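You operate a simulated robot arm through the tools that you are given. There is no shell and no other tool. Be economical: measure what you need, move in short steps, check, and stop when the job is done.

Carry out the task below with a simulated robot arm. There is one attempt and no reset: what you move stays moved.

TASK
End the hold test on the blue spring and grade it.
Fine: rack the pin, set the lever to free, put the spring in the pass tray at 5 N or more, else the fail tray; clear the peak, then switch off.
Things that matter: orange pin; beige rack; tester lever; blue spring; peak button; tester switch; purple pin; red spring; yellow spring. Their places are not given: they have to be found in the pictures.

It is judged by the outcome, as a careful person would: the job done as asked, and still so three seconds after it is handed in. It fails if anything else is knocked over, pushed out of place, dropped, spilled or broken.

THE ROBOT
A 7-joint arm with a two-finger parallel gripper, fixed in place. Base frame: the origin is at the foot of the arm, x ahead of it, y to its left, z up; the work surface is at about z = 0.007. Lengths are in m, angles in degrees, forces in N, time in s.
With the tool pointing down near the work surface it reaches from about 0.24 to 0.62 m from the base axis. Its first joint turns from -66.0 to 66.0 degrees. Payload 2.6 kg.
Tool frame: the origin (TCP) lies between the finger pads and is the grasp point; the fingertips stand 0.03 m ahead of it; z points along the fingers, y is the line along which they close. The gripper opens to 0.094 m. The fingers are 0.028 m wide and 0.01 m thick; the gripper's body (0.05 by 0.096 m) begins 0.055 m behind the TCP.
Orientation is told as [roll, pitch, yaw] about the base's x, y, z axes, in that order, counted from this pose: with the fingers straight down and closing along the base's y, the tool's x points along the base's -x, its y along +y and its z along -z.

THE INTERFACE
- The arm moves only by the tool step_arm. Its argument "targets" is a list of rows, each an object (a shift or turn left out is 0, a gripper value left out holds the last) with "claw": the opening, from 0 (shut) to 1 (fully open); "linear": the shift along the tool's x, y, z in m, a list of three; "angular": the turn, a rotation vector about the tool's x, y, z in rad, a list of three. In form: [{"claw": claw, "linear": [x, y, z], "angular": [ax, ay, az]}, ...]. A call has 1 to 20 rows; each row is the pose to reach, as a shift and turn from the pose commanded when the call began, along the tool's axes at that moment. A row lasts 0.2 s, in which the tool goes at most 0.05 m and 8.6 degrees; a call with a longer step from one row to the next is refused whole, and so is a gripper value outside its range. A pose out of reach is approached as far as the arm can. The call stops where the force on the tool passes 70 N (or 10 N more than at its start, if that is more) or the arm is blocked; 0.2 s more then pass. The fingers move at their own pace (about 0.072 m/s each) and stop on an object; they squeeze with about 31 N. The grip force told is the motor's: it shows also when the fingers shut on nothing. Time passes only in rows, and 0.2 s behind the last, so rows that repeat a pose let the fingers close. It gives the time, the measured TCP pose, the force on the tool (base axes), the opening and the grip force at its end, in the units of the frame above (readings bear some noise).
- Cameras (640 x 400 px; columns grow to the right, rows downward): "scene" is fixed at [0.0434, 0.4298, 0.5818]; the picture's right is [-0.79, -0.61, 0.00], its down [-0.32, 0.42, -0.85] and it looks along [0.52, -0.67, -0.53] (base axes); focal length 313 px, centre (320, 200). "wrist" rides on the gripper at [-0.037, 0, -0.058] in the tool frame; the picture's right is [0.00, -1.00, 0.00], its down [0.97, 0.00, -0.24] and it looks along [0.24, 0.00, 0.97] (tool axes); focal length 218 px, centre (320, 200).
- capture(camera): a new picture of that camera. No time passes.
- measure_at(camera, pixels): there is no depth. For up to 12 entries [column, row, z] of the newest picture of that camera ("zoom" is the newest enlarged one), the place [x, y] in the base frame at which the ray of that pixel passes the height z, good to about 0.003 m, but the place of the scene camera against the robot may be out by one fixed shift of up to 0.018 m in any direction. No time passes.
- zoom(camera, box): a new picture of the part [left, top, right, bottom] of that camera's present view, enlarged. No time passes.
- sign_off(): hands the job in; it is judged then, once.

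Work in short steps. Measure before you move; look again where a grasp or a placing could have gone wrong, and mend it. You have 80 turns and 46 pictures in all, the two below and enlarged ones among them. Open the gripper and draw the arm clear of the work before you hand the job in, unless the task says otherwise.

The tools are called after "Emit:" as name(argument=value, ...) on one line, values as JSON. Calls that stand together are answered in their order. step_arm: Moves the arm, as the interface text tells. Its arguments: {"type":"object","properties":{"targets":{"type":"array"}},"required":["targets"]} The other tools are called the same way: capture (camera) takes a picture; measure_at (camera, pixels) gives the place at which the rays of pixels pass given heights; zoom (camera, box) takes an enlarged picture of a part of a camera's view; sign_off () hands the job in.

At the start:

```text
time: 0.0
position: [0.3924, 0.0219, 0.3959]
tcp_rot: [-0.1, -0.1, 0.0]
contact_force: [-0.1, -0.3, 0.7]
gripper_width: 0.0941
grip_force: 0.1
```

scene: 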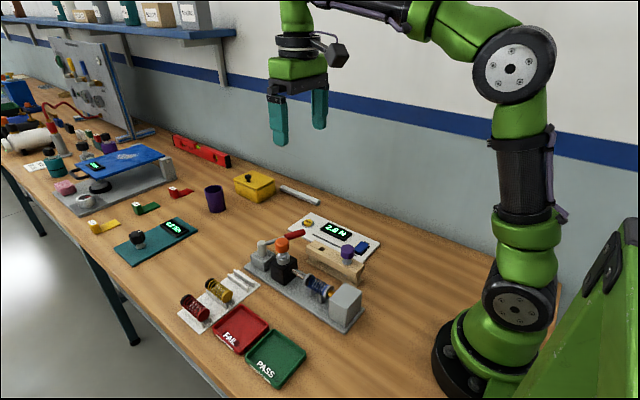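
wrist: 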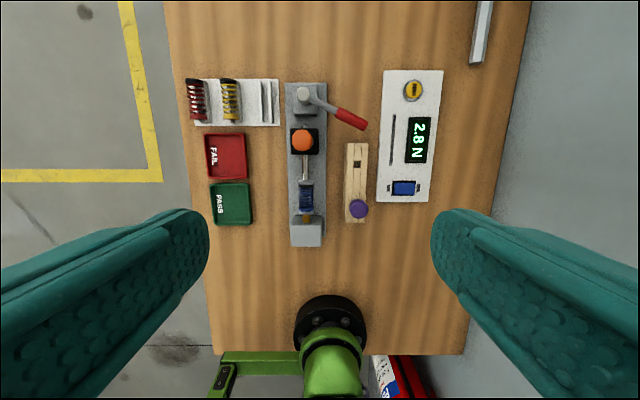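

I zoom in on the tester area in both views to see the details.

Emit:
zoom(camera="scene", box=[170, 180, 400, 390])

Emit:
zoom(camera="wrist", box=[170, 60, 450, 260])

```text
1.90 times, centred on (285, 285) of scene
```

zoom: 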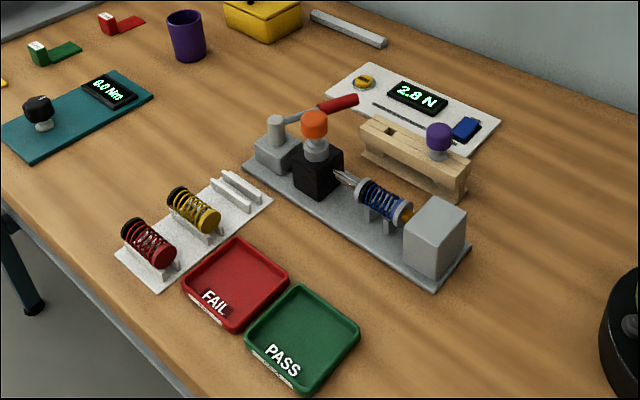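

```text
2.00 times, centred on (310, 160) of wrist
```

zoom: 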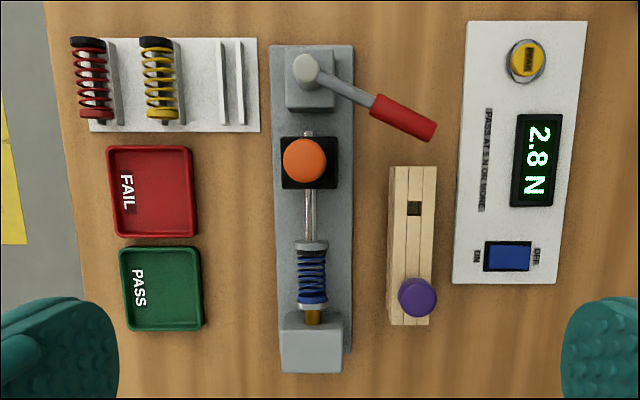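

Measuring key points with the wrist camera, at estimated heights, and zooming tighter on lever/panel labels.

Emit:
measure_at(camera="wrist", pixels=[[303, 140, 0.1], [303, 140, 0.08], [357, 164, 0.05], [358, 209, 0.07], [413, 90, 0.02], [404, 188, 0.02], [306, 197, 0.05], [226, 157, 0.01], [231, 203, 0.01], [304, 94, 0.06], [350, 118, 0.07], [306, 232, 0.06]])

Emit:
zoom(camera="wrist", box=[280, 70, 380, 132])

Emit:
zoom(camera="scene", box=[240, 205, 390, 300])

```text
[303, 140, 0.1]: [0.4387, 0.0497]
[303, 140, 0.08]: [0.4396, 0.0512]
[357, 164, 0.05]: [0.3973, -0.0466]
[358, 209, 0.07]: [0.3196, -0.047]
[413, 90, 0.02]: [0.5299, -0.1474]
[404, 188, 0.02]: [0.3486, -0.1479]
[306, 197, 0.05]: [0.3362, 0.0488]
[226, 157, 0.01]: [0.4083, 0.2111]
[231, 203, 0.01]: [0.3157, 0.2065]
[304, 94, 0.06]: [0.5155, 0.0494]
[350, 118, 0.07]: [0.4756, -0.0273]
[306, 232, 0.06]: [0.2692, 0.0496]
```

```text
6.40 times, centred on (330, 101) of wrist
```

zoom: 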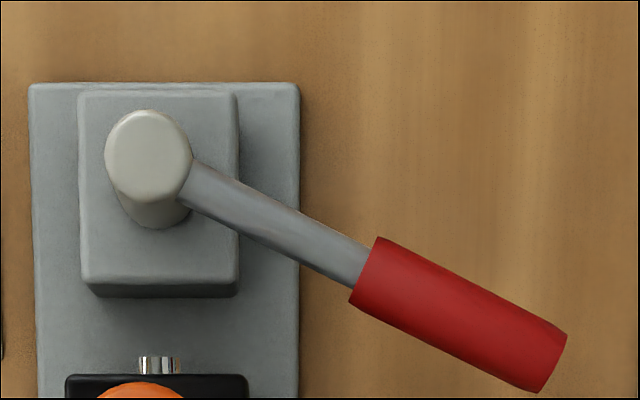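

```text
4.21 times, centred on (315, 252) of scene
```

zoom: 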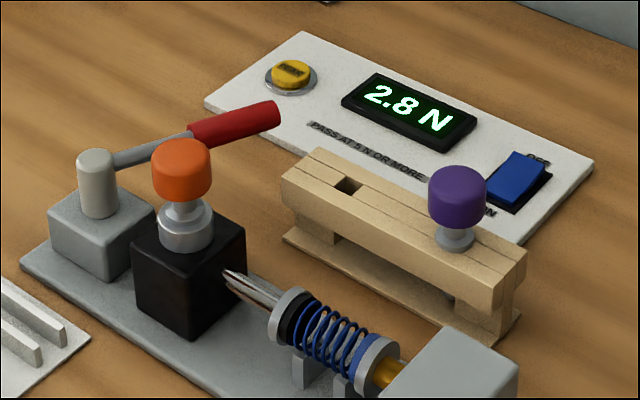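

No lever label is visible from here. I go closer, above the orange pin, for a better look and for parallax.

Emit:
step_arm(targets=[{"linear": [-0.016, 0.009, 0.038]}, {"linear": [-0.032, 0.018, 0.076]}, {"linear": [-0.048, 0.028, 0.116]}, {"linear": [-0.048, 0.028, 0.116]}])

Emit:
capture(camera="wrist")

```text
time: 1.0
position: [0.4401, 0.0506, 0.2792]
tcp_rot: [0.0, 0.0, 0.0]
contact_force: [0.5, 0.9, -0.5]
gripper_width: 0.094
grip_force: 0.0
```

```text
39 pictures are left
```

wrist: 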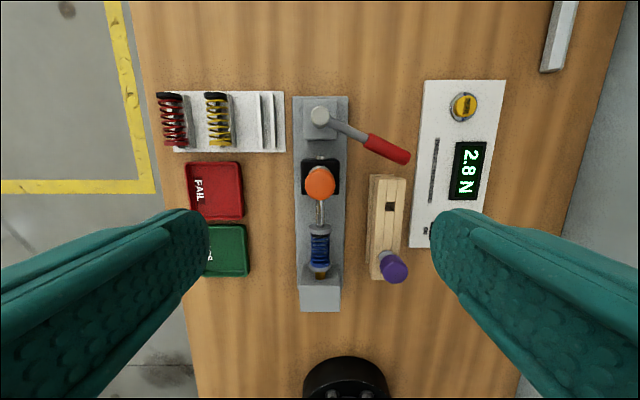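

Knob at (319,183), purple knob (393,267), rack hole (390,206). Measure again for parallax and zoom for labels.

Emit:
measure_at(camera="wrist", pixels=[[319, 183, 0.1], [319, 183, 0.08], [390, 206, 0.05], [390, 206, 0.06], [393, 267, 0.07], [393, 267, 0.09], [463, 105, 0.02], [463, 105, 0.01], [319, 116, 0.06], [319, 116, 0.08], [387, 149, 0.06], [387, 149, 0.08]])

Emit:
zoom(camera="wrist", box=[280, 85, 440, 185])

Emit:
zoom(camera="wrist", box=[280, 160, 440, 320])

```text
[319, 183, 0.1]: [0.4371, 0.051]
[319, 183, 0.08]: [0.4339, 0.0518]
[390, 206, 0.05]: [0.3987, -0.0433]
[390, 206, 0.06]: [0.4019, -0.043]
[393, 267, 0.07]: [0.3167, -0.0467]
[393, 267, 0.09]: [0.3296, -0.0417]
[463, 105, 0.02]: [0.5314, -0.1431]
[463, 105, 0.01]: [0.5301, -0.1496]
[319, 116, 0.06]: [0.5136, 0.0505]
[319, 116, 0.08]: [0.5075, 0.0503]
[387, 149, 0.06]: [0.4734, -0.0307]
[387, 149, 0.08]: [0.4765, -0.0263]
```

```text
4.00 times, centred on (360, 135) of wrist
```

zoom: 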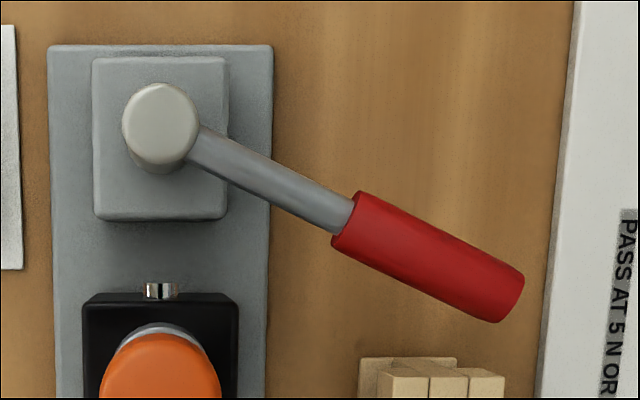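

```text
2.50 times, centred on (360, 240) of wrist
```

zoom: 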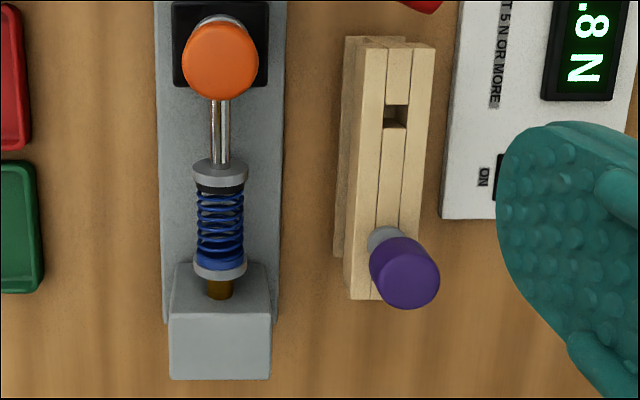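

Cross-check heights with the scene camera; the button/display/switch (low, known height) give the fixed shift.

Emit:
measure_at(camera="scene", pixels=[[308.1, 222.1, 0.02], [362.5, 247.2, 0.02], [281.7, 241.3, 0.08], [281.7, 241.3, 0.1], [347.5, 250.8, 0.07], [347.5, 250.8, 0.09], [262, 241.3, 0.06], [262, 241.3, 0.08], [321.9, 248.9, 0.05], [321.9, 248.9, 0.06], [294.1, 234.7, 0.06], [294.1, 234.7, 0.08]])

Emit:
measure_at(camera="wrist", pixels=[[463, 105, 0.02], [469, 171, 0.02], [320, 230, 0.05], [320, 266, 0.05], [319, 250, 0.05], [188, 162, 0.01], [242, 162, 0.01], [192, 220, 0.01], [242, 218, 0.01], [245, 226, 0.01], [247, 275, 0.01], [296, 97, 0.01]])

```text
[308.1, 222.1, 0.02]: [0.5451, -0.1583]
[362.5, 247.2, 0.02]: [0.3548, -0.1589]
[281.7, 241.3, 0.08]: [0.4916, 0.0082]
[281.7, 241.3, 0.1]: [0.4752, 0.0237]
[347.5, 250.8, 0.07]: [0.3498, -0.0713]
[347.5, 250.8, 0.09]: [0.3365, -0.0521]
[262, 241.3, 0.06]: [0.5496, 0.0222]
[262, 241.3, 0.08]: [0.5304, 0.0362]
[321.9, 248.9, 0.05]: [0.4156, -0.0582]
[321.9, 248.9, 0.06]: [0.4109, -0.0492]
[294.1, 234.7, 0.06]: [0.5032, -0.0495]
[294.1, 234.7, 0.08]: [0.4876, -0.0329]
```

```text
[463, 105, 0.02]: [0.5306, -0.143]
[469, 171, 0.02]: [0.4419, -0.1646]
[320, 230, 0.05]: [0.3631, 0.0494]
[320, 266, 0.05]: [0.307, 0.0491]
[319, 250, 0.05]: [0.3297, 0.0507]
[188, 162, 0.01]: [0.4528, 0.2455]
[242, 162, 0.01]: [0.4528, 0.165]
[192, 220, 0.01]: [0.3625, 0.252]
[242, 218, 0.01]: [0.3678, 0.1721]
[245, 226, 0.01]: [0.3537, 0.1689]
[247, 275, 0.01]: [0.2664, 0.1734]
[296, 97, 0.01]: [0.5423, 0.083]
```

Estimates: orange knob ≈ (0.439, 0.050, 0.12), rack hole ≈ (0.400, −0.043, top ≈0.055), purple knob at (0.327, −0.042, 0.089), handle mid (0.477, −0.026, 0.077). Descend partway over the orange knob and check in the pictures.

Emit:
step_arm(targets=[{"linear": [0.001, 0, 0.04]}, {"linear": [0.001, 0, 0.08]}, {"linear": [0.001, 0, 0.12]}, {"linear": [0.001, 0, 0.12]}])

Emit:
zoom(camera="scene", box=[220, 160, 380, 260])

Emit:
capture(camera="wrist")

```text
time: 2.0
position: [0.4399, 0.0503, 0.1586]
tcp_rot: [0.0, -0.1, 0.0]
contact_force: [-0.3, -0.9, 0.1]
gripper_width: 0.0938
grip_force: 0.1
```

```text
4.00 times, centred on (300, 210) of scene
```

zoom: 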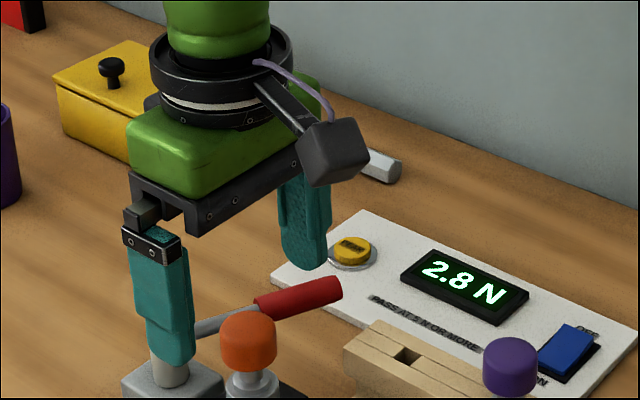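

```text
35 pictures are left
```

wrist: 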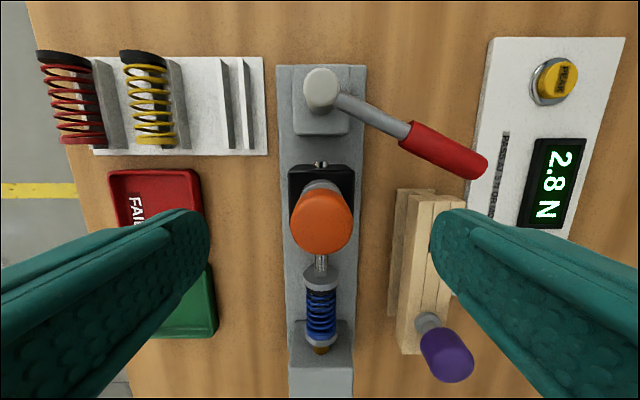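

Knob top at about (321,222). Measure.

Emit:
measure_at(camera="wrist", pixels=[[321, 218, 0.12], [321, 218, 0.11], [321, 218, 0.1], [320, 90, 0.085], [410, 135, 0.077], [485, 165, 0.077], [447, 151, 0.077], [439, 330, 0.07]])

```text
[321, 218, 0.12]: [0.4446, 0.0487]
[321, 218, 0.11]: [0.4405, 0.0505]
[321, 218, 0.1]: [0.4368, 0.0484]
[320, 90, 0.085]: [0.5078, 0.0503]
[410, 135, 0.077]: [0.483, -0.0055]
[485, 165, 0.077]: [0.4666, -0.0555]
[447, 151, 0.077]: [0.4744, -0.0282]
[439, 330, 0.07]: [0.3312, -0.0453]
```

Three rays converge near (0.439, 0.050, 0.105–0.115). Descend to TCP z≈0.12 and close.

Emit:
step_arm(targets=[{"linear": [0.001, 0, 0.02], "claw": 1}, {"linear": [0.001, 0, 0.039], "claw": 1}, {"linear": [0.001, 0, 0.039], "claw": 0.3}, {"linear": [0.001, 0, 0.039], "claw": 0.2}, {"linear": [0.001, 0, 0.039], "claw": 0.1}, {"linear": [0.001, 0, 0.039], "claw": 0.1}])

Emit:
capture(camera="scene")

```text
time: 3.4
position: [0.4384, 0.0513, 0.1215]
tcp_rot: [0.0, -0.1, 0.0]
contact_force: [-1.0, -0.7, -0.3]
gripper_width: 0.0308
grip_force: 30.9
```

```text
34 pictures are left
```

scene: 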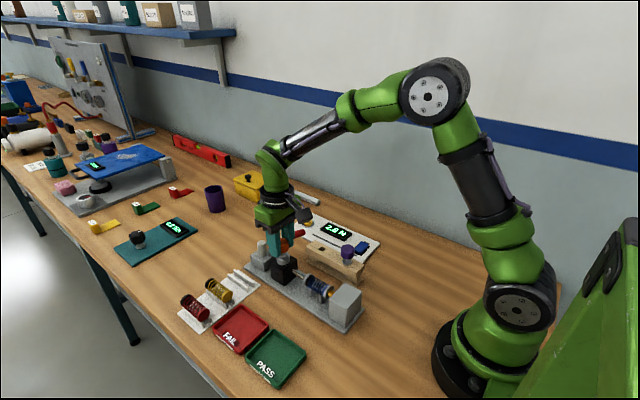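

Gripped (width 0.031). Lift straight up.

Emit:
step_arm(targets=[{"linear": [0, 0, -0.02]}, {"linear": [0, 0, -0.04]}, {"linear": [0, 0, -0.06]}, {"linear": [0, 0, -0.08]}, {"linear": [0, 0, -0.08]}])

Emit:
zoom(camera="scene", box=[220, 170, 400, 310])

Emit:
capture(camera="wrist")

```text
time: 4.6
position: [0.4383, 0.0492, 0.1996]
tcp_rot: [0.0, 0.0, 0.0]
contact_force: [0.8, -1.1, -0.4]
gripper_width: 0.0309
grip_force: 31.2
```

```text
2.86 times, centred on (310, 240) of scene
```

zoom: 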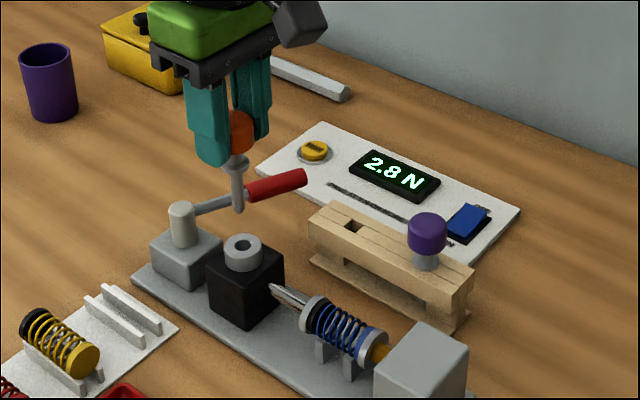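

```text
32 pictures are left
```

wrist: 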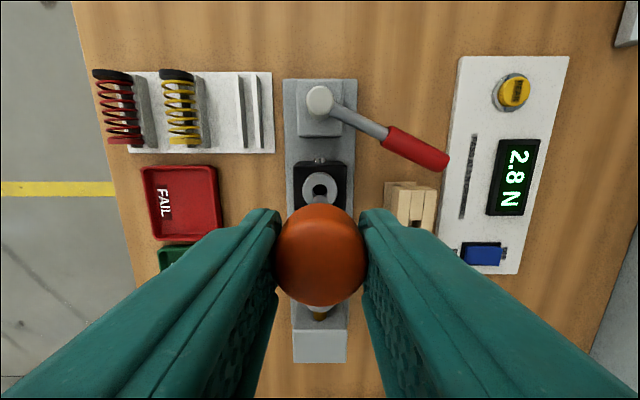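

Pin is out, held vertically; its tip is about 0.08 below the TCP. The peak reading stays 2.8 N. Move above the rack hole (0.400, −0.043) at the same height.

Emit:
step_arm(targets=[{"linear": [0.013, -0.031, 0]}, {"linear": [0.026, -0.062, 0]}, {"linear": [0.038, -0.092, 0]}, {"linear": [0.038, -0.092, 0]}])

Emit:
zoom(camera="wrist", box=[240, 100, 400, 340])

Emit:
zoom(camera="scene", box=[260, 170, 420, 290])

```text
time: 5.6
position: [0.4017, -0.0422, 0.2005]
tcp_rot: [0.0, 0.0, 0.0]
contact_force: [-0.2, 0.1, -0.2]
gripper_width: 0.0309
grip_force: 31.0
```

```text
1.67 times, centred on (320, 220) of wrist
```

zoom: 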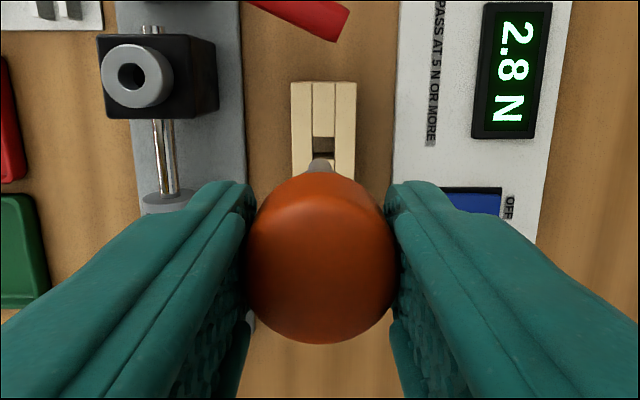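

```text
3.33 times, centred on (340, 230) of scene
```

zoom: 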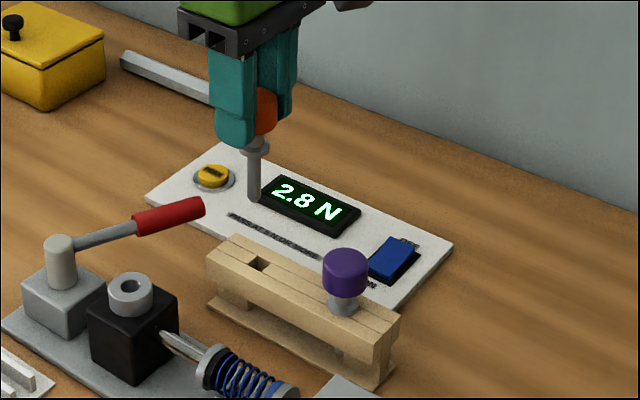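

Hole edges in the zoom of the wrist: left 313, right 335, far edge row 137. I redo the wrist zoom so I can measure those.

Emit:
zoom(camera="wrist", box=[296, 140, 346, 190])

```text
8.00 times, centred on (321, 165) of wrist
```

zoom: 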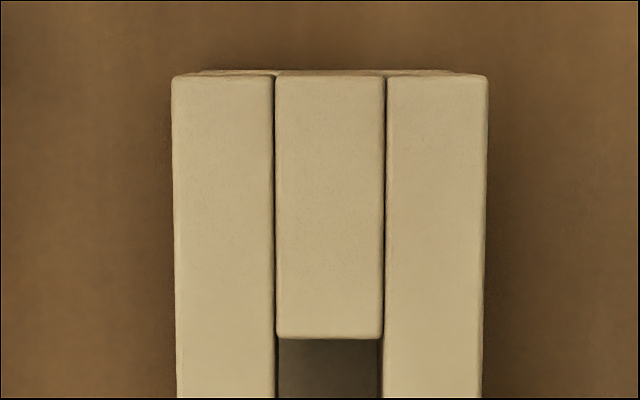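

Emit:
measure_at(camera="zoom", pixels=[[276, 338, 0.055], [383, 338, 0.055], [330, 338, 0.055], [330, 338, 0.06], [172, 75, 0.055], [487, 75, 0.055], [330, 75, 0.055], [330, 75, 0.055]])

Emit:
zoom(camera="scene", box=[300, 225, 380, 275])

```text
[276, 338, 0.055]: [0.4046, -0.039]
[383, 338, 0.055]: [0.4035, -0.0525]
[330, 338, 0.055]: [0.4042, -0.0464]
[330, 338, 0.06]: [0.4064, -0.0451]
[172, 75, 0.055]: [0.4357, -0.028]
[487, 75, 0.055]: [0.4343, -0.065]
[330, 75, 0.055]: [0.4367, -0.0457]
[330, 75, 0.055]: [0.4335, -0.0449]
```

```text
8.00 times, centred on (340, 250) of scene
```

zoom: 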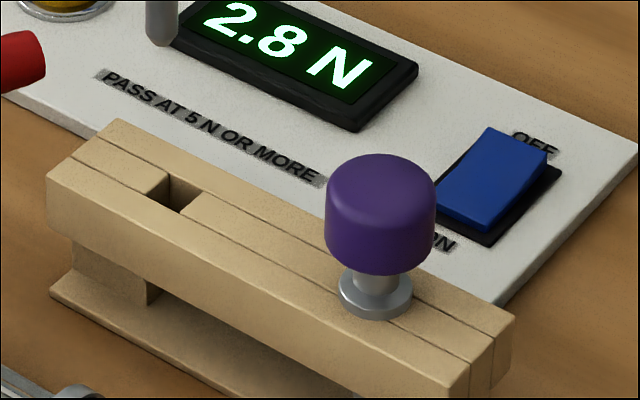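

Hole centre ≈ (0.398, −0.0455), 0.0128 wide. Shift there and lower until the tip is just above the rack top.

Emit:
step_arm(targets=[{"linear": [0.002, -0.0034, 0.0]}, {"linear": [0.002, -0.0034, 0.025]}, {"linear": [0.002, -0.0034, 0.05]}, {"linear": [0.002, -0.0034, 0.05]}])

Emit:
zoom(camera="scene", box=[290, 210, 370, 260])

Emit:
zoom(camera="wrist", box=[270, 140, 370, 240])

```text
time: 6.6
position: [0.3986, -0.0447, 0.1483]
tcp_rot: [0.1, 0.0, 0.0]
contact_force: [-0.6, -0.3, 0.2]
gripper_width: 0.0307
grip_force: 30.9
```

```text
8.00 times, centred on (330, 235) of scene
```

zoom: 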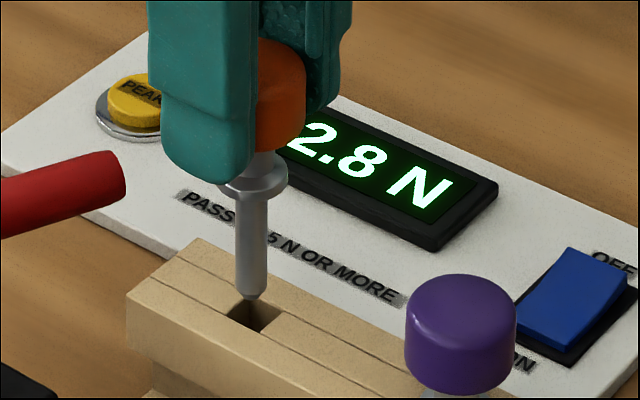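

```text
4.00 times, centred on (320, 190) of wrist
```

zoom: 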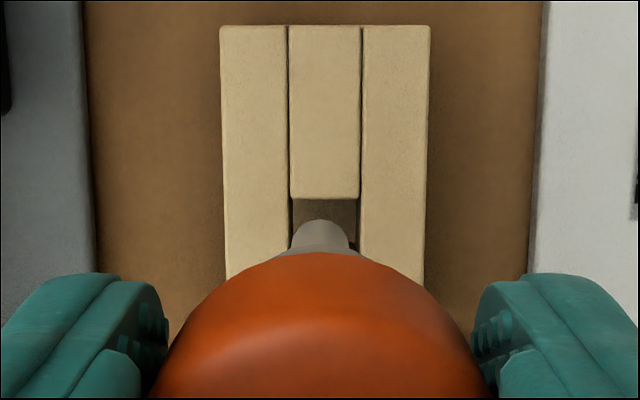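

Alignment good: tip is ~0.004 above the hole, hole centre ~0.0008 toward −y. Correct and lower 0.025.

Emit:
step_arm(targets=[{"linear": [0, -0.0008, 0.003]}, {"linear": [0, -0.0008, 0.01]}, {"linear": [0, -0.0008, 0.017]}, {"linear": [0, -0.0008, 0.025]}, {"linear": [0, -0.0008, 0.025]}])

Emit:
zoom(camera="scene", box=[290, 210, 370, 260])

```text
time: 7.8
position: [0.3994, -0.046, 0.1254]
tcp_rot: [0.0, 0.0, -0.1]
contact_force: [-0.4, 0.7, -0.9]
gripper_width: 0.0307
grip_force: 30.8
```

```text
8.00 times, centred on (330, 235) of scene
```

zoom: 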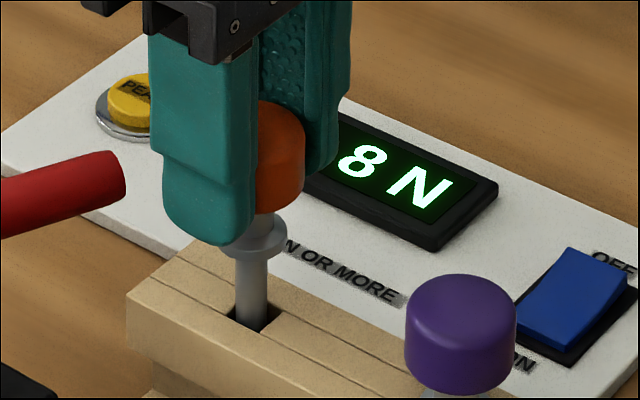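

Tip is in the hole; about 0.015 remains. Lower 0.013 then gently more.

Emit:
step_arm(targets=[{"linear": [0, 0, 0.007]}, {"linear": [0, 0, 0.012]}, {"linear": [0, 0, 0.0145]}, {"linear": [0, 0, 0.0145]}])

Emit:
zoom(camera="scene", box=[290, 210, 370, 260])

```text
time: 8.8
position: [0.3985, -0.0444, 0.1104]
tcp_rot: [0.0, 0.0, 0.0]
contact_force: [0.3, -0.7, -0.5]
gripper_width: 0.0304
grip_force: 31.7
```

```text
8.00 times, centred on (330, 235) of scene
```

zoom: 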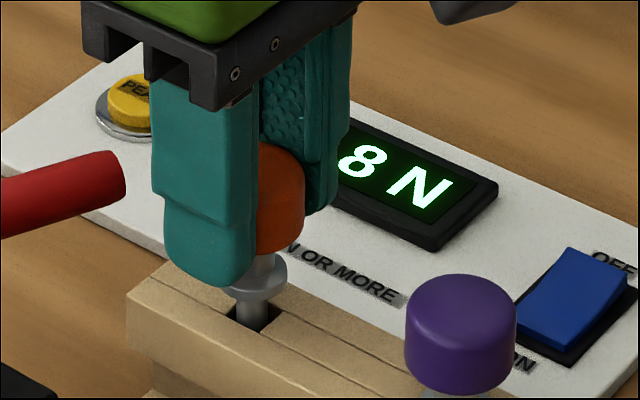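

Another ~0.006 to go.

Emit:
step_arm(targets=[{"linear": [0, 0, 0.003]}, {"linear": [0, 0, 0.006]}, {"linear": [0, 0, 0.007]}, {"linear": [0, 0, 0.007]}])

Emit:
zoom(camera="scene", box=[290, 210, 370, 260])

```text
time: 9.8
position: [0.3989, -0.0456, 0.1054]
tcp_rot: [0.0, 0.1, 0.0]
contact_force: [-0.4, 0.1, -0.7]
gripper_width: 0.0309
grip_force: 31.4
```

```text
8.00 times, centred on (330, 235) of scene
```

zoom: 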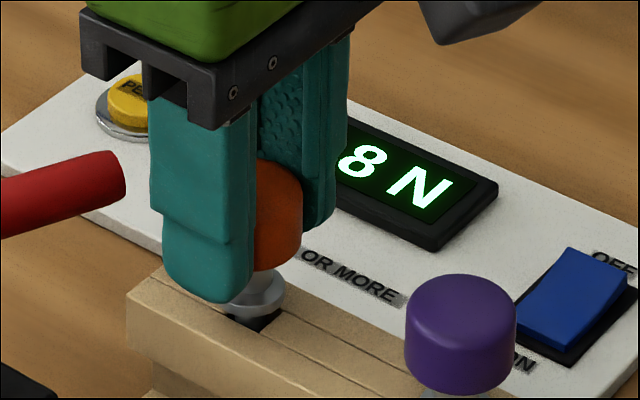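

A sliver remains; lower 0.003 and watch the force.

Emit:
step_arm(targets=[{"linear": [0, 0, 0.0015]}, {"linear": [0, 0, 0.003]}, {"linear": [0, 0, 0.003]}])

```text
time: 10.6
position: [0.3989, -0.0445, 0.1028]
tcp_rot: [-0.1, 0.0, -0.1]
contact_force: [-2.8, -0.6, 0.8]
gripper_width: 0.031
grip_force: 30.7
```

Emit:
step_arm(targets=[{"linear": [0, 0, 0.001]}, {"linear": [0, 0, 0.002]}, {"linear": [0, 0, 0.002]}])

Emit:
zoom(camera="scene", box=[290, 210, 370, 260])

```text
time: 11.4
position: [0.3986, -0.0456, 0.0993]
tcp_rot: [0.0, 0.0, 0.0]
contact_force: [-4.1, 0.1, 0.0]
gripper_width: 0.0308
grip_force: 30.4
```

```text
8.00 times, centred on (330, 235) of scene
```

zoom: 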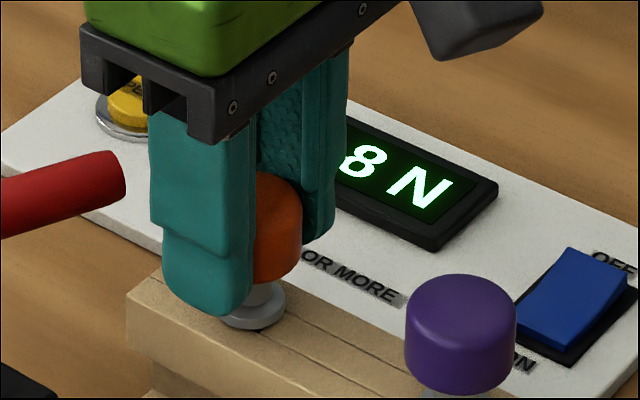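

The collar sits at the rack top. Release and rise.

Emit:
step_arm(targets=[{"claw": 0.6}, {"claw": 0.7}, {"claw": 0.7, "linear": [0, 0, -0.04]}, {"claw": 0.7, "linear": [0, 0, -0.08]}, {"claw": 0.7, "linear": [0, 0, -0.12]}, {"claw": 0.7, "linear": [0, 0, -0.12]}])

Emit:
zoom(camera="scene", box=[240, 200, 400, 310])

Emit:
capture(camera="wrist")

```text
time: 12.8
position: [0.4, -0.0454, 0.2194]
tcp_rot: [0.0, 0.0, 0.0]
contact_force: [-0.4, -0.1, -0.3]
gripper_width: 0.0658
grip_force: 0.1
```

```text
3.64 times, centred on (320, 255) of scene
```

zoom: 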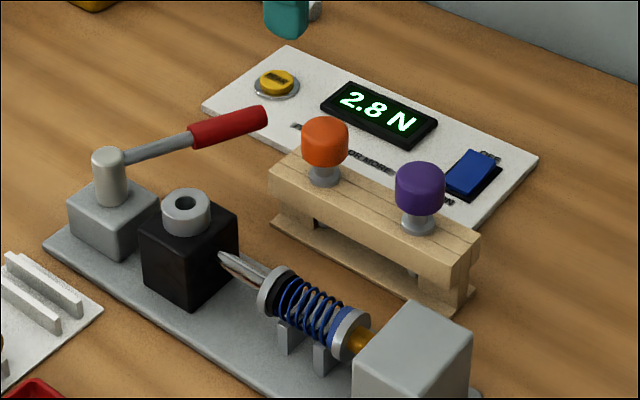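

```text
20 pictures are left
```

wrist: 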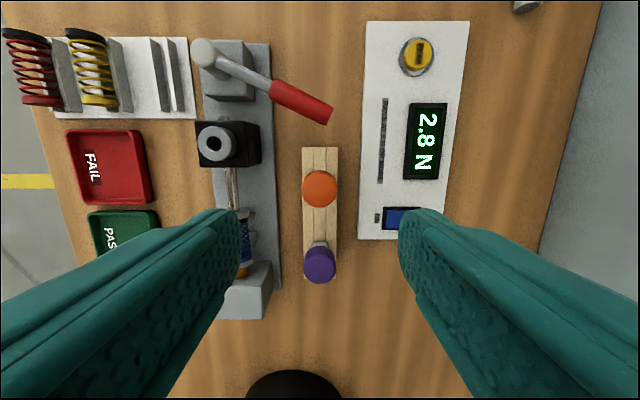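

The orange pin is racked upright, and the display still reads 2.8 N (< 5, so fail). No lever label is visible; the block bars it from going toward −x, so I push the handle toward +x. First I bring the closed fingers behind the handle, at (0.442, −0.033), TCP z 0.097.

Emit:
step_arm(targets=[{"claw": 0, "linear": [-0.022, 0.006, 0]}, {"linear": [-0.0436, 0.0125, 0]}, {"linear": [-0.0436, 0.0125, 0.04]}, {"linear": [-0.0436, 0.0125, 0.08]}, {"linear": [-0.0436, 0.0125, 0.105]}, {"linear": [-0.0436, 0.0125, 0.122]}, {"linear": [-0.0436, 0.0125, 0.122]}])

Emit:
zoom(camera="scene", box=[240, 190, 360, 265])

```text
time: 14.4
position: [0.4418, -0.0336, 0.098]
tcp_rot: [0.0, 0.0, 0.0]
contact_force: [0.2, -0.6, -0.2]
gripper_width: 0.0001
grip_force: 31.3
```

```text
5.33 times, centred on (300, 228) of scene
```

zoom: 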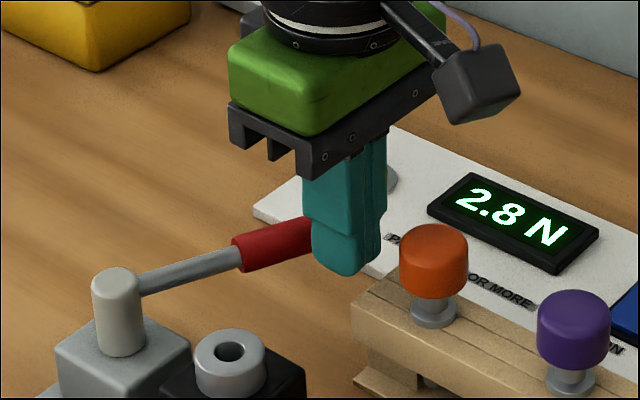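

Fingers sit behind the handle at the right height. Push +x in small steps, watching the force.

Emit:
step_arm(targets=[{"linear": [-0.008, 0, 0]}, {"linear": [-0.014, 0, 0]}, {"linear": [-0.02, 0, 0]}, {"linear": [-0.026, 0, 0]}, {"linear": [-0.032, 0, 0]}, {"linear": [-0.032, 0, 0]}])

Emit:
zoom(camera="scene", box=[230, 200, 370, 300])

```text
time: 15.8
position: [0.4743, -0.0322, 0.0966]
tcp_rot: [0.0, 0.0, -0.1]
contact_force: [-0.8, -0.9, -0.2]
gripper_width: 0.0002
grip_force: 31.1
```

```text
4.00 times, centred on (300, 250) of scene
```

zoom: 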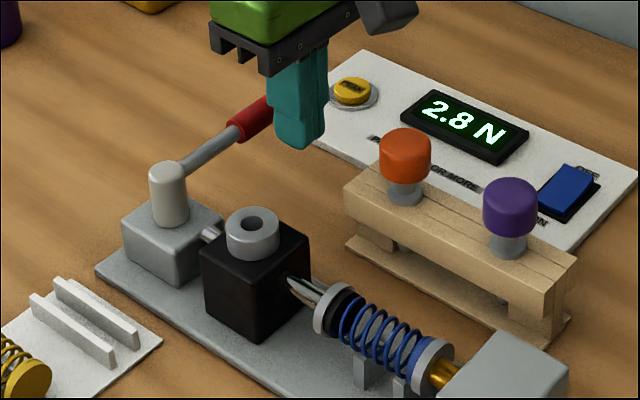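

The lever moves and the rod retracts (silver rod now shows behind the black block). Continue pushing.

Emit:
step_arm(targets=[{"linear": [-0.007, 0, 0]}, {"linear": [-0.014, 0, 0]}, {"linear": [-0.021, 0, 0]}, {"linear": [-0.028, 0, 0]}, {"linear": [-0.035, 0, 0]}, {"linear": [-0.042, 0, 0]}, {"linear": [-0.042, 0, 0]}])

Emit:
zoom(camera="scene", box=[230, 200, 370, 300])

```text
time: 17.4
position: [0.5163, -0.0327, 0.0977]
tcp_rot: [0.1, -0.1, 0.0]
contact_force: [0.2, -0.4, 0.6]
gripper_width: 0.0
grip_force: 31.2
```

```text
4.00 times, centred on (300, 250) of scene
```

zoom: 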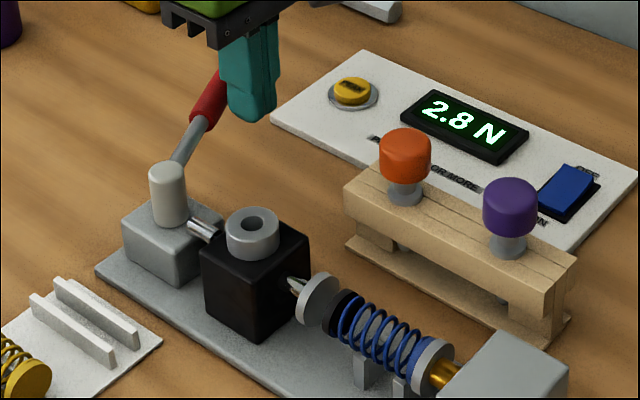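

The plunger has left the spring. I continue along the arc (+x, some +y) until the lever reaches its stop.

Emit:
step_arm(targets=[{"linear": [-0.006, 0.002, 0]}, {"linear": [-0.012, 0.005, 0]}, {"linear": [-0.017, 0.008, 0]}, {"linear": [-0.022, 0.011, 0]}, {"linear": [-0.022, 0.011, 0]}])

Emit:
zoom(camera="scene", box=[230, 200, 370, 300])

```text
time: 18.0
position: [0.5199, -0.0314, 0.0983]
tcp_rot: [0.0, 1.5, -0.9]
contact_force: [-18.6, -3.8, 9.8]
gripper_width: 0.0
grip_force: 30.9
stopped in row 3: the force on the tool passed its limit (the readings are from after the stop); the commanded pose is now the measured one
```

```text
4.00 times, centred on (300, 250) of scene
```

zoom: 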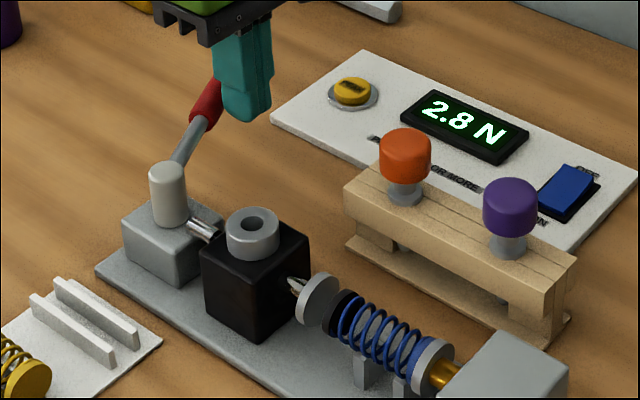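

The lever is at its stop: free, and the rod is fully back. Back off, rise, level the tool, open and move over the blue spring for a look.

Emit:
step_arm(targets=[{"linear": [0.012, 0, 0]}, {"linear": [0.012, 0, -0.045], "angular": [0, -0.026, -0.0157]}, {"linear": [0.012, 0, -0.09], "angular": [0, -0.026, -0.0157]}, {"linear": [0.05, 0.025, -0.1], "angular": [0, -0.026, -0.0157], "claw": 0.7}, {"linear": [0.09, 0.05, -0.1], "angular": [0, -0.026, -0.0157]}, {"linear": [0.13, 0.07, -0.1], "angular": [0, -0.026, -0.0157]}, {"linear": [0.165, 0.082, -0.1], "angular": [0, -0.026, -0.0157]}, {"linear": [0.165, 0.082, -0.1], "angular": [0, -0.026, -0.0157]}])

Emit:
capture(camera="wrist")

```text
time: 19.8
position: [0.3593, 0.0544, 0.1998]
tcp_rot: [0.1, -0.3, 0.2]
contact_force: [0.8, 1.4, -0.3]
gripper_width: 0.0658
grip_force: 0.1
```

```text
15 pictures are left
```

wrist: 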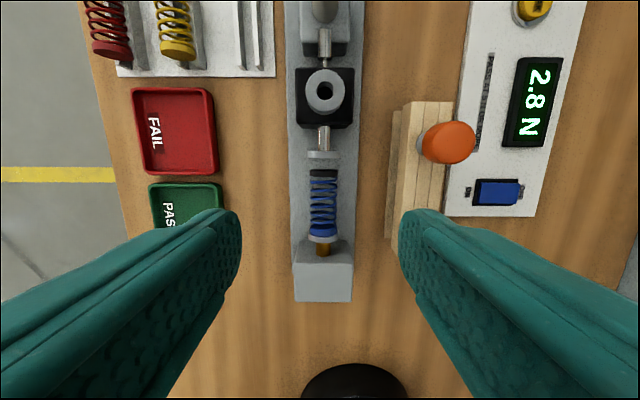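

Spring spans rows 170–235 at column ~323. Measure it, its height via the scene view, and the fail tray.

Emit:
measure_at(camera="wrist", pixels=[[323, 171, 0.05], [323, 232, 0.05], [323, 203, 0.04], [323, 203, 0.05], [323, 203, 0.06], [309, 200, 0.05], [337, 200, 0.05], [137, 95, 0.01], [212, 93, 0.01], [140, 173, 0.01], [216, 171, 0.01], [322, 153, 0.05]])

Emit:
measure_at(camera="scene", pixels=[[315, 282.5, 0.04], [315, 282.5, 0.05], [315, 282.5, 0.06]])

Emit:
zoom(camera="scene", box=[290, 260, 370, 320])

```text
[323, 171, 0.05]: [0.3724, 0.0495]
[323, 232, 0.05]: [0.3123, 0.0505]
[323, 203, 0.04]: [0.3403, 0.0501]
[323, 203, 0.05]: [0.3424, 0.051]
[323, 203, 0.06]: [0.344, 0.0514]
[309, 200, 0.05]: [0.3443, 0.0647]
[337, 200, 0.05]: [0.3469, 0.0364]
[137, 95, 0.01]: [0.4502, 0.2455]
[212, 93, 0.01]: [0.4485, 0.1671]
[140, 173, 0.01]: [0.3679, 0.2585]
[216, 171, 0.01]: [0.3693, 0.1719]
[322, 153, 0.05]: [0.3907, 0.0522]
```

```text
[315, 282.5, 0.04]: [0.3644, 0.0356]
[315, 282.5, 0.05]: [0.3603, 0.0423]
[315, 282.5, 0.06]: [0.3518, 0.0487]
```

```text
6.67 times, centred on (330, 290) of scene
```

zoom: 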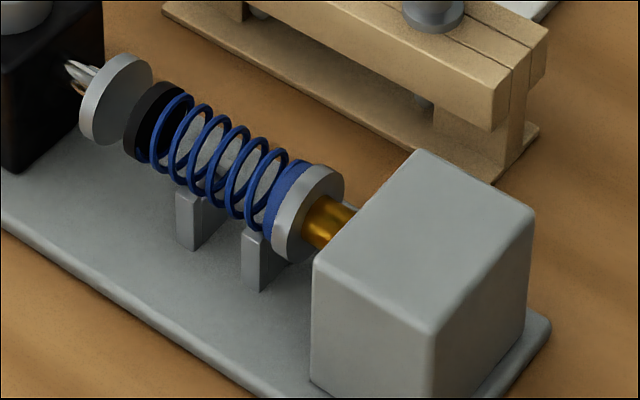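

Spring axis ≈ (x 0.343, y 0.0505, z 0.05). Check the cradle's width against the spring from above.

Emit:
zoom(camera="wrist", box=[283, 140, 363, 260])

```text
3.33 times, centred on (323, 200) of wrist
```

zoom: 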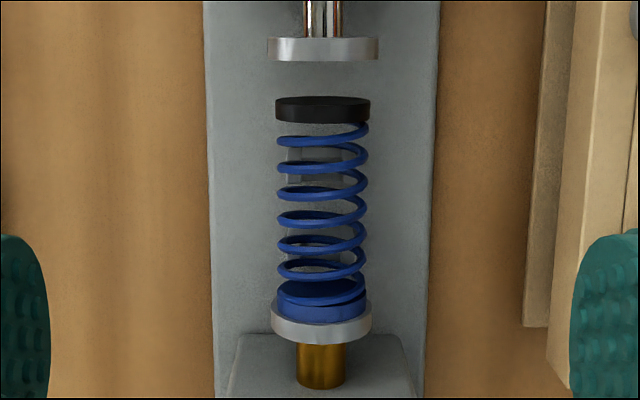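

Spring is 0.0265 wide, the cradle narrower. Descend onto its middle (x 0.344, y 0.051, TCP z 0.060) and close.

Emit:
step_arm(targets=[{"linear": [0.0153, -0.0036, 0.03]}, {"linear": [0.0153, -0.0036, 0.07]}, {"linear": [0.0153, -0.0036, 0.11]}, {"linear": [0.0153, -0.0036, 0.14]}, {"linear": [0.0153, -0.0036, 0.14]}, {"linear": [0.0153, -0.0036, 0.14], "claw": 0.35}, {"linear": [0.0153, -0.0036, 0.14], "claw": 0.2}, {"linear": [0.0153, -0.0036, 0.14], "claw": 0.2}])

Emit:
zoom(camera="scene", box=[260, 220, 380, 320])

```text
time: 21.6
position: [0.346, 0.0489, 0.0599]
tcp_rot: [0.0, -0.3, 0.2]
contact_force: [0.0, 0.4, -0.5]
gripper_width: 0.0263
grip_force: 31.0
```

```text
4.00 times, centred on (320, 270) of scene
```

zoom: 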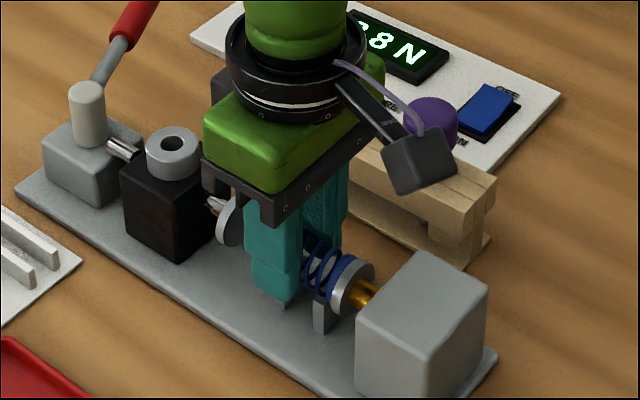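

Gripped at 0.0263, but the tips reach ~0.007 below the spring, which would mean a drop in the tray. Regrip 0.008 higher, then lift.

Emit:
step_arm(targets=[{"claw": 0.5}, {"claw": 0.5}, {"claw": 0.5, "linear": [0, 0, -0.008]}, {"claw": 0.5, "linear": [0, 0, -0.008]}, {"claw": 0.2, "linear": [0, 0, -0.008]}, {"claw": 0.2, "linear": [0, 0, -0.008]}, {"claw": 0.2, "linear": [0, 0, -0.008]}, {"linear": [0, 0, -0.02]}, {"linear": [0, 0, -0.04]}, {"linear": [0, 0, -0.07]}, {"linear": [0, 0, -0.1]}, {"linear": [0, 0, -0.1]}])

Emit:
zoom(camera="scene", box=[200, 180, 400, 380])

```text
time: 24.2
position: [0.3455, 0.0487, 0.161]
tcp_rot: [0.0, -0.3, 0.2]
contact_force: [0.4, -0.5, 0.2]
gripper_width: 0.0189
grip_force: 0.0
```

```text
2.00 times, centred on (300, 280) of scene
```

zoom: 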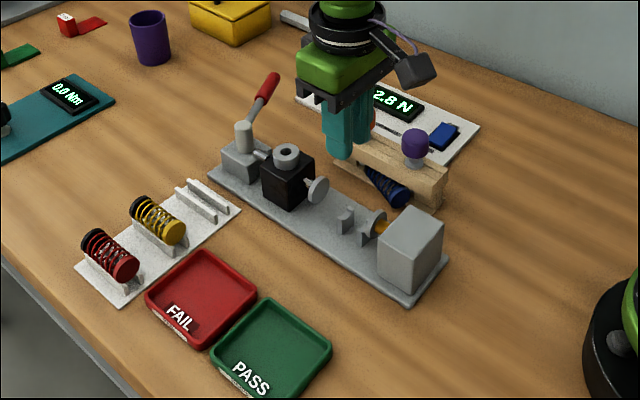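

The spring came off the fingers and now lies between tester and rack, near zoom (388,190). I look at it from above.

Emit:
step_arm(targets=[{"linear": [0, -0.03, -0.03], "claw": 0.5}, {"linear": [0, -0.03, -0.03], "claw": 0.7}])

Emit:
zoom(camera="wrist", box=[240, 100, 440, 300])

Emit:
zoom(camera="scene", box=[330, 230, 430, 300])

```text
time: 24.8
position: [0.3434, 0.0208, 0.1917]
tcp_rot: [0.0, -0.2, 0.2]
contact_force: [-0.2, 0.4, -0.6]
gripper_width: 0.0659
grip_force: 0.0
```

```text
2.00 times, centred on (340, 200) of wrist
```

zoom: 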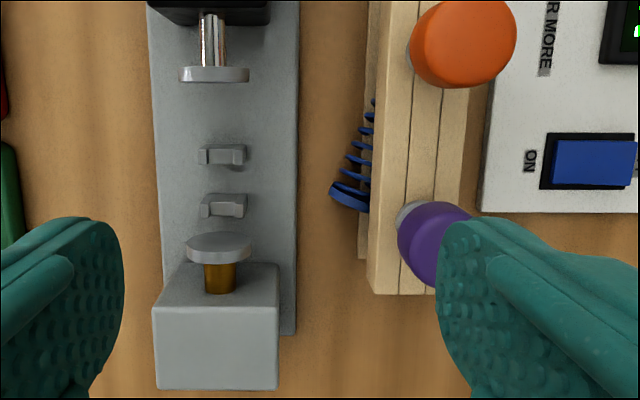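

```text
5.71 times, centred on (380, 265) of scene
```

zoom: 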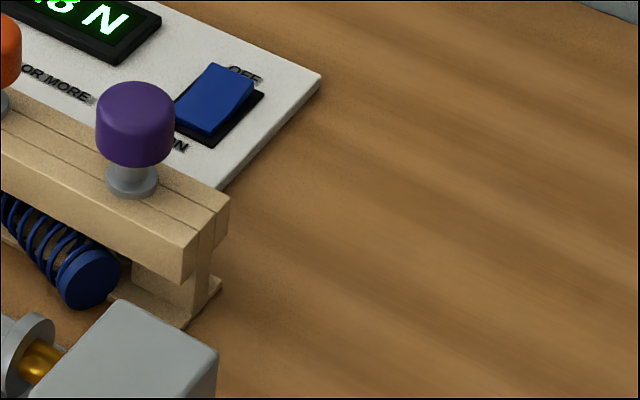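

The spring rolled against/under the rack's edge with its blue cap end sticking out. Measure cap and beam edge positions from a wrist zoom.

Emit:
zoom(camera="wrist", box=[325, 140, 405, 220])

```text
5.00 times, centred on (365, 180) of wrist
```

zoom: 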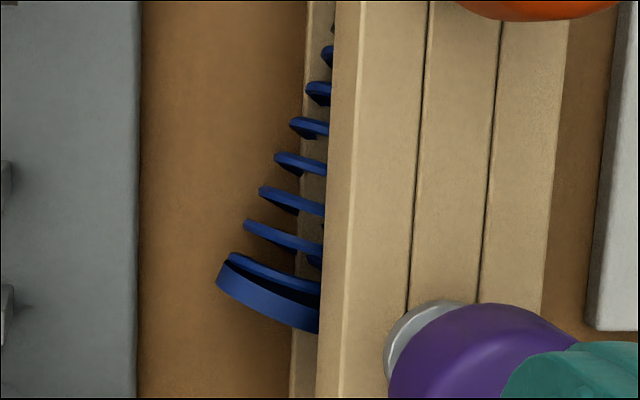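

Emit:
measure_at(camera="zoom", pixels=[[222, 270, 0.022], [315, 315, 0.022], [225, 285, 0.022], [330, 60, 0.022], [298, 350, 0.01], [302, 100, 0.01], [322, 300, 0.055], [322, 300, 0.035], [340, 330, 0.055], [362, 5, 0.055], [290, 122, 0.022], [139, 200, 0.018]])

```text
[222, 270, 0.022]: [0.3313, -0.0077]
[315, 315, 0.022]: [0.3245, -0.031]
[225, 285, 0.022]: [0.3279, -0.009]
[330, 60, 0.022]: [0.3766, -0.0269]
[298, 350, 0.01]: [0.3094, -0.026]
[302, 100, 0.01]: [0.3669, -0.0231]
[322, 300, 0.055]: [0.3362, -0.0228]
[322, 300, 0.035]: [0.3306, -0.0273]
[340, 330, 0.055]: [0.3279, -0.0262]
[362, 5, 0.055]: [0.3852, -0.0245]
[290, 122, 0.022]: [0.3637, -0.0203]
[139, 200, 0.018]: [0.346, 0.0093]
```

Beam edge is at y≈−0.0255; the cap centre is ≈ (0.325, −0.020), axis turned ~20° so the black end is under the beam. A vertical pinch is blocked, so I roll the spring out by dragging closed fingertips over the cap toward +y. First, hover at (0.322, −0.013), tips ~0.042.

Emit:
step_arm(targets=[{"claw": 0, "linear": [0.01, -0.015, 0]}, {"linear": [0.0227, -0.0327, 0]}, {"linear": [0.0227, -0.0327, 0.04]}, {"linear": [0.0227, -0.0327, 0.08]}, {"linear": [0.0227, -0.0327, 0.108]}, {"linear": [0.0227, -0.0327, 0.119]}, {"linear": [0.0227, -0.0327, 0.119]}])

Emit:
zoom(camera="scene", box=[315, 230, 395, 290])

```text
time: 26.4
position: [0.3223, -0.0131, 0.0728]
tcp_rot: [0.0, -0.2, 0.1]
contact_force: [-0.2, 0.1, -0.4]
gripper_width: 0.0003
grip_force: 31.4
```

```text
6.67 times, centred on (355, 260) of scene
```

zoom: 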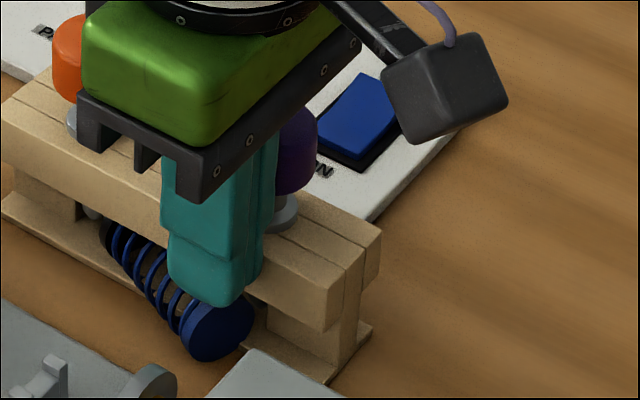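

Fingers are right over the cap. Probe down in small steps for contact.

Emit:
step_arm(targets=[{"linear": [0, 0, 0.003]}, {"linear": [0, 0, 0.006]}, {"linear": [0, 0, 0.006]}])

```text
time: 27.2
position: [0.323, -0.0131, 0.0659]
tcp_rot: [-0.1, -0.2, 0.2]
contact_force: [0.1, -0.8, 0.6]
gripper_width: 0.0
grip_force: 31.0
```

Emit:
step_arm(targets=[{"linear": [0, 0, 0.0015]}, {"linear": [0, 0, 0.003]}, {"linear": [0, 0, 0.003]}])

```text
time: 28.0
position: [0.3217, -0.0132, 0.0619]
tcp_rot: [-0.1, -0.3, 0.2]
contact_force: [0.2, -0.3, -0.6]
gripper_width: 0.0
grip_force: 31.0
```

Emit:
step_arm(targets=[{"linear": [0, 0, 0.001]}, {"linear": [0, 0, 0.002]}, {"linear": [0, 0, 0.002]}])

```text
time: 28.8
position: [0.3225, -0.0122, 0.06]
tcp_rot: [0.0, -0.3, 0.1]
contact_force: [-0.2, -0.5, 0.1]
gripper_width: 0.0001
grip_force: 30.5
```

Emit:
step_arm(targets=[{"linear": [0, 0, 0.001]}, {"linear": [0, 0, 0.002]}, {"linear": [0, 0, 0.002]}])

Emit:
zoom(camera="scene", box=[315, 230, 395, 290])

```text
time: 29.6
position: [0.3234, -0.0132, 0.0592]
tcp_rot: [0.1, -0.3, 0.3]
contact_force: [0.7, -0.4, 0.6]
gripper_width: 0.0002
grip_force: 31.0
```

```text
6.67 times, centred on (355, 260) of scene
```

zoom: 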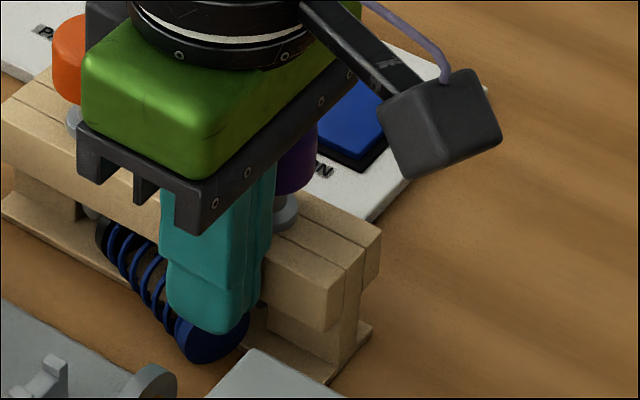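

Spring shifted slightly, so the tips are touching the cap. Stroke +y by 0.010 with a slight further press.

Emit:
step_arm(targets=[{"linear": [0, 0, 0.0015]}, {"linear": [0, 0.003, 0.0015]}, {"linear": [0, 0.006, 0.0015]}, {"linear": [0, 0.009, 0.0015]}])

```text
time: 30.6
position: [0.3236, -0.0043, 0.0573]
tcp_rot: [0.0, -0.5, 0.2]
contact_force: [0.8, -0.8, 3.5]
gripper_width: 0.0
grip_force: 30.9
```

Contact (3.5 N). Continue the stroke.

Emit:
step_arm(targets=[{"linear": [0, 0.003, 0.0005]}, {"linear": [0, 0.006, 0.0005]}, {"linear": [0, 0.009, 0.0005]}, {"linear": [0, 0.012, 0.0005]}])

Emit:
zoom(camera="scene", box=[315, 230, 395, 290])

```text
time: 31.6
position: [0.3215, 0.0087, 0.058]
tcp_rot: [0.0, -0.3, 0.3]
contact_force: [0.1, -0.1, 0.7]
gripper_width: 0.0002
grip_force: 30.9
```

```text
6.67 times, centred on (355, 260) of scene
```

zoom: 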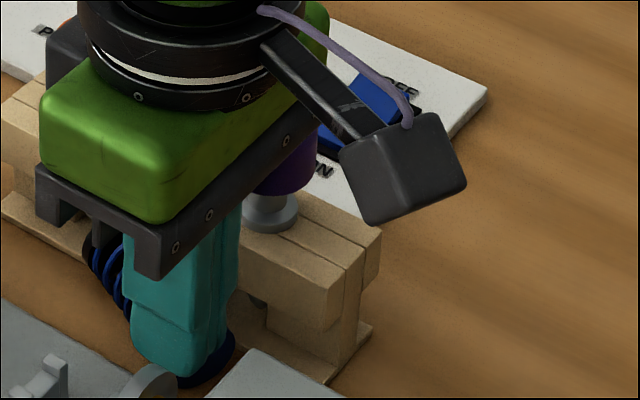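

The spring rolled ~0.012 out. Next stroke nearer the black end: lift, move to (0.360, −0.012), lower and drag +y.

Emit:
step_arm(targets=[{"linear": [0, 0, -0.015]}, {"linear": [-0.038, -0.02, -0.015]}, {"linear": [-0.038, -0.02, -0.007]}, {"linear": [-0.038, -0.02, -0.001]}, {"linear": [-0.038, -0.02, 0.001]}, {"linear": [-0.038, -0.016, 0.001]}, {"linear": [-0.038, -0.012, 0.001]}, {"linear": [-0.038, -0.008, 0.001]}, {"linear": [-0.038, -0.004, 0.001]}])

```text
time: 33.6
position: [0.3586, 0.0041, 0.0567]
tcp_rot: [0.0, -0.3, 0.2]
contact_force: [-0.1, -0.2, -0.5]
gripper_width: 0.0
grip_force: 30.7
```

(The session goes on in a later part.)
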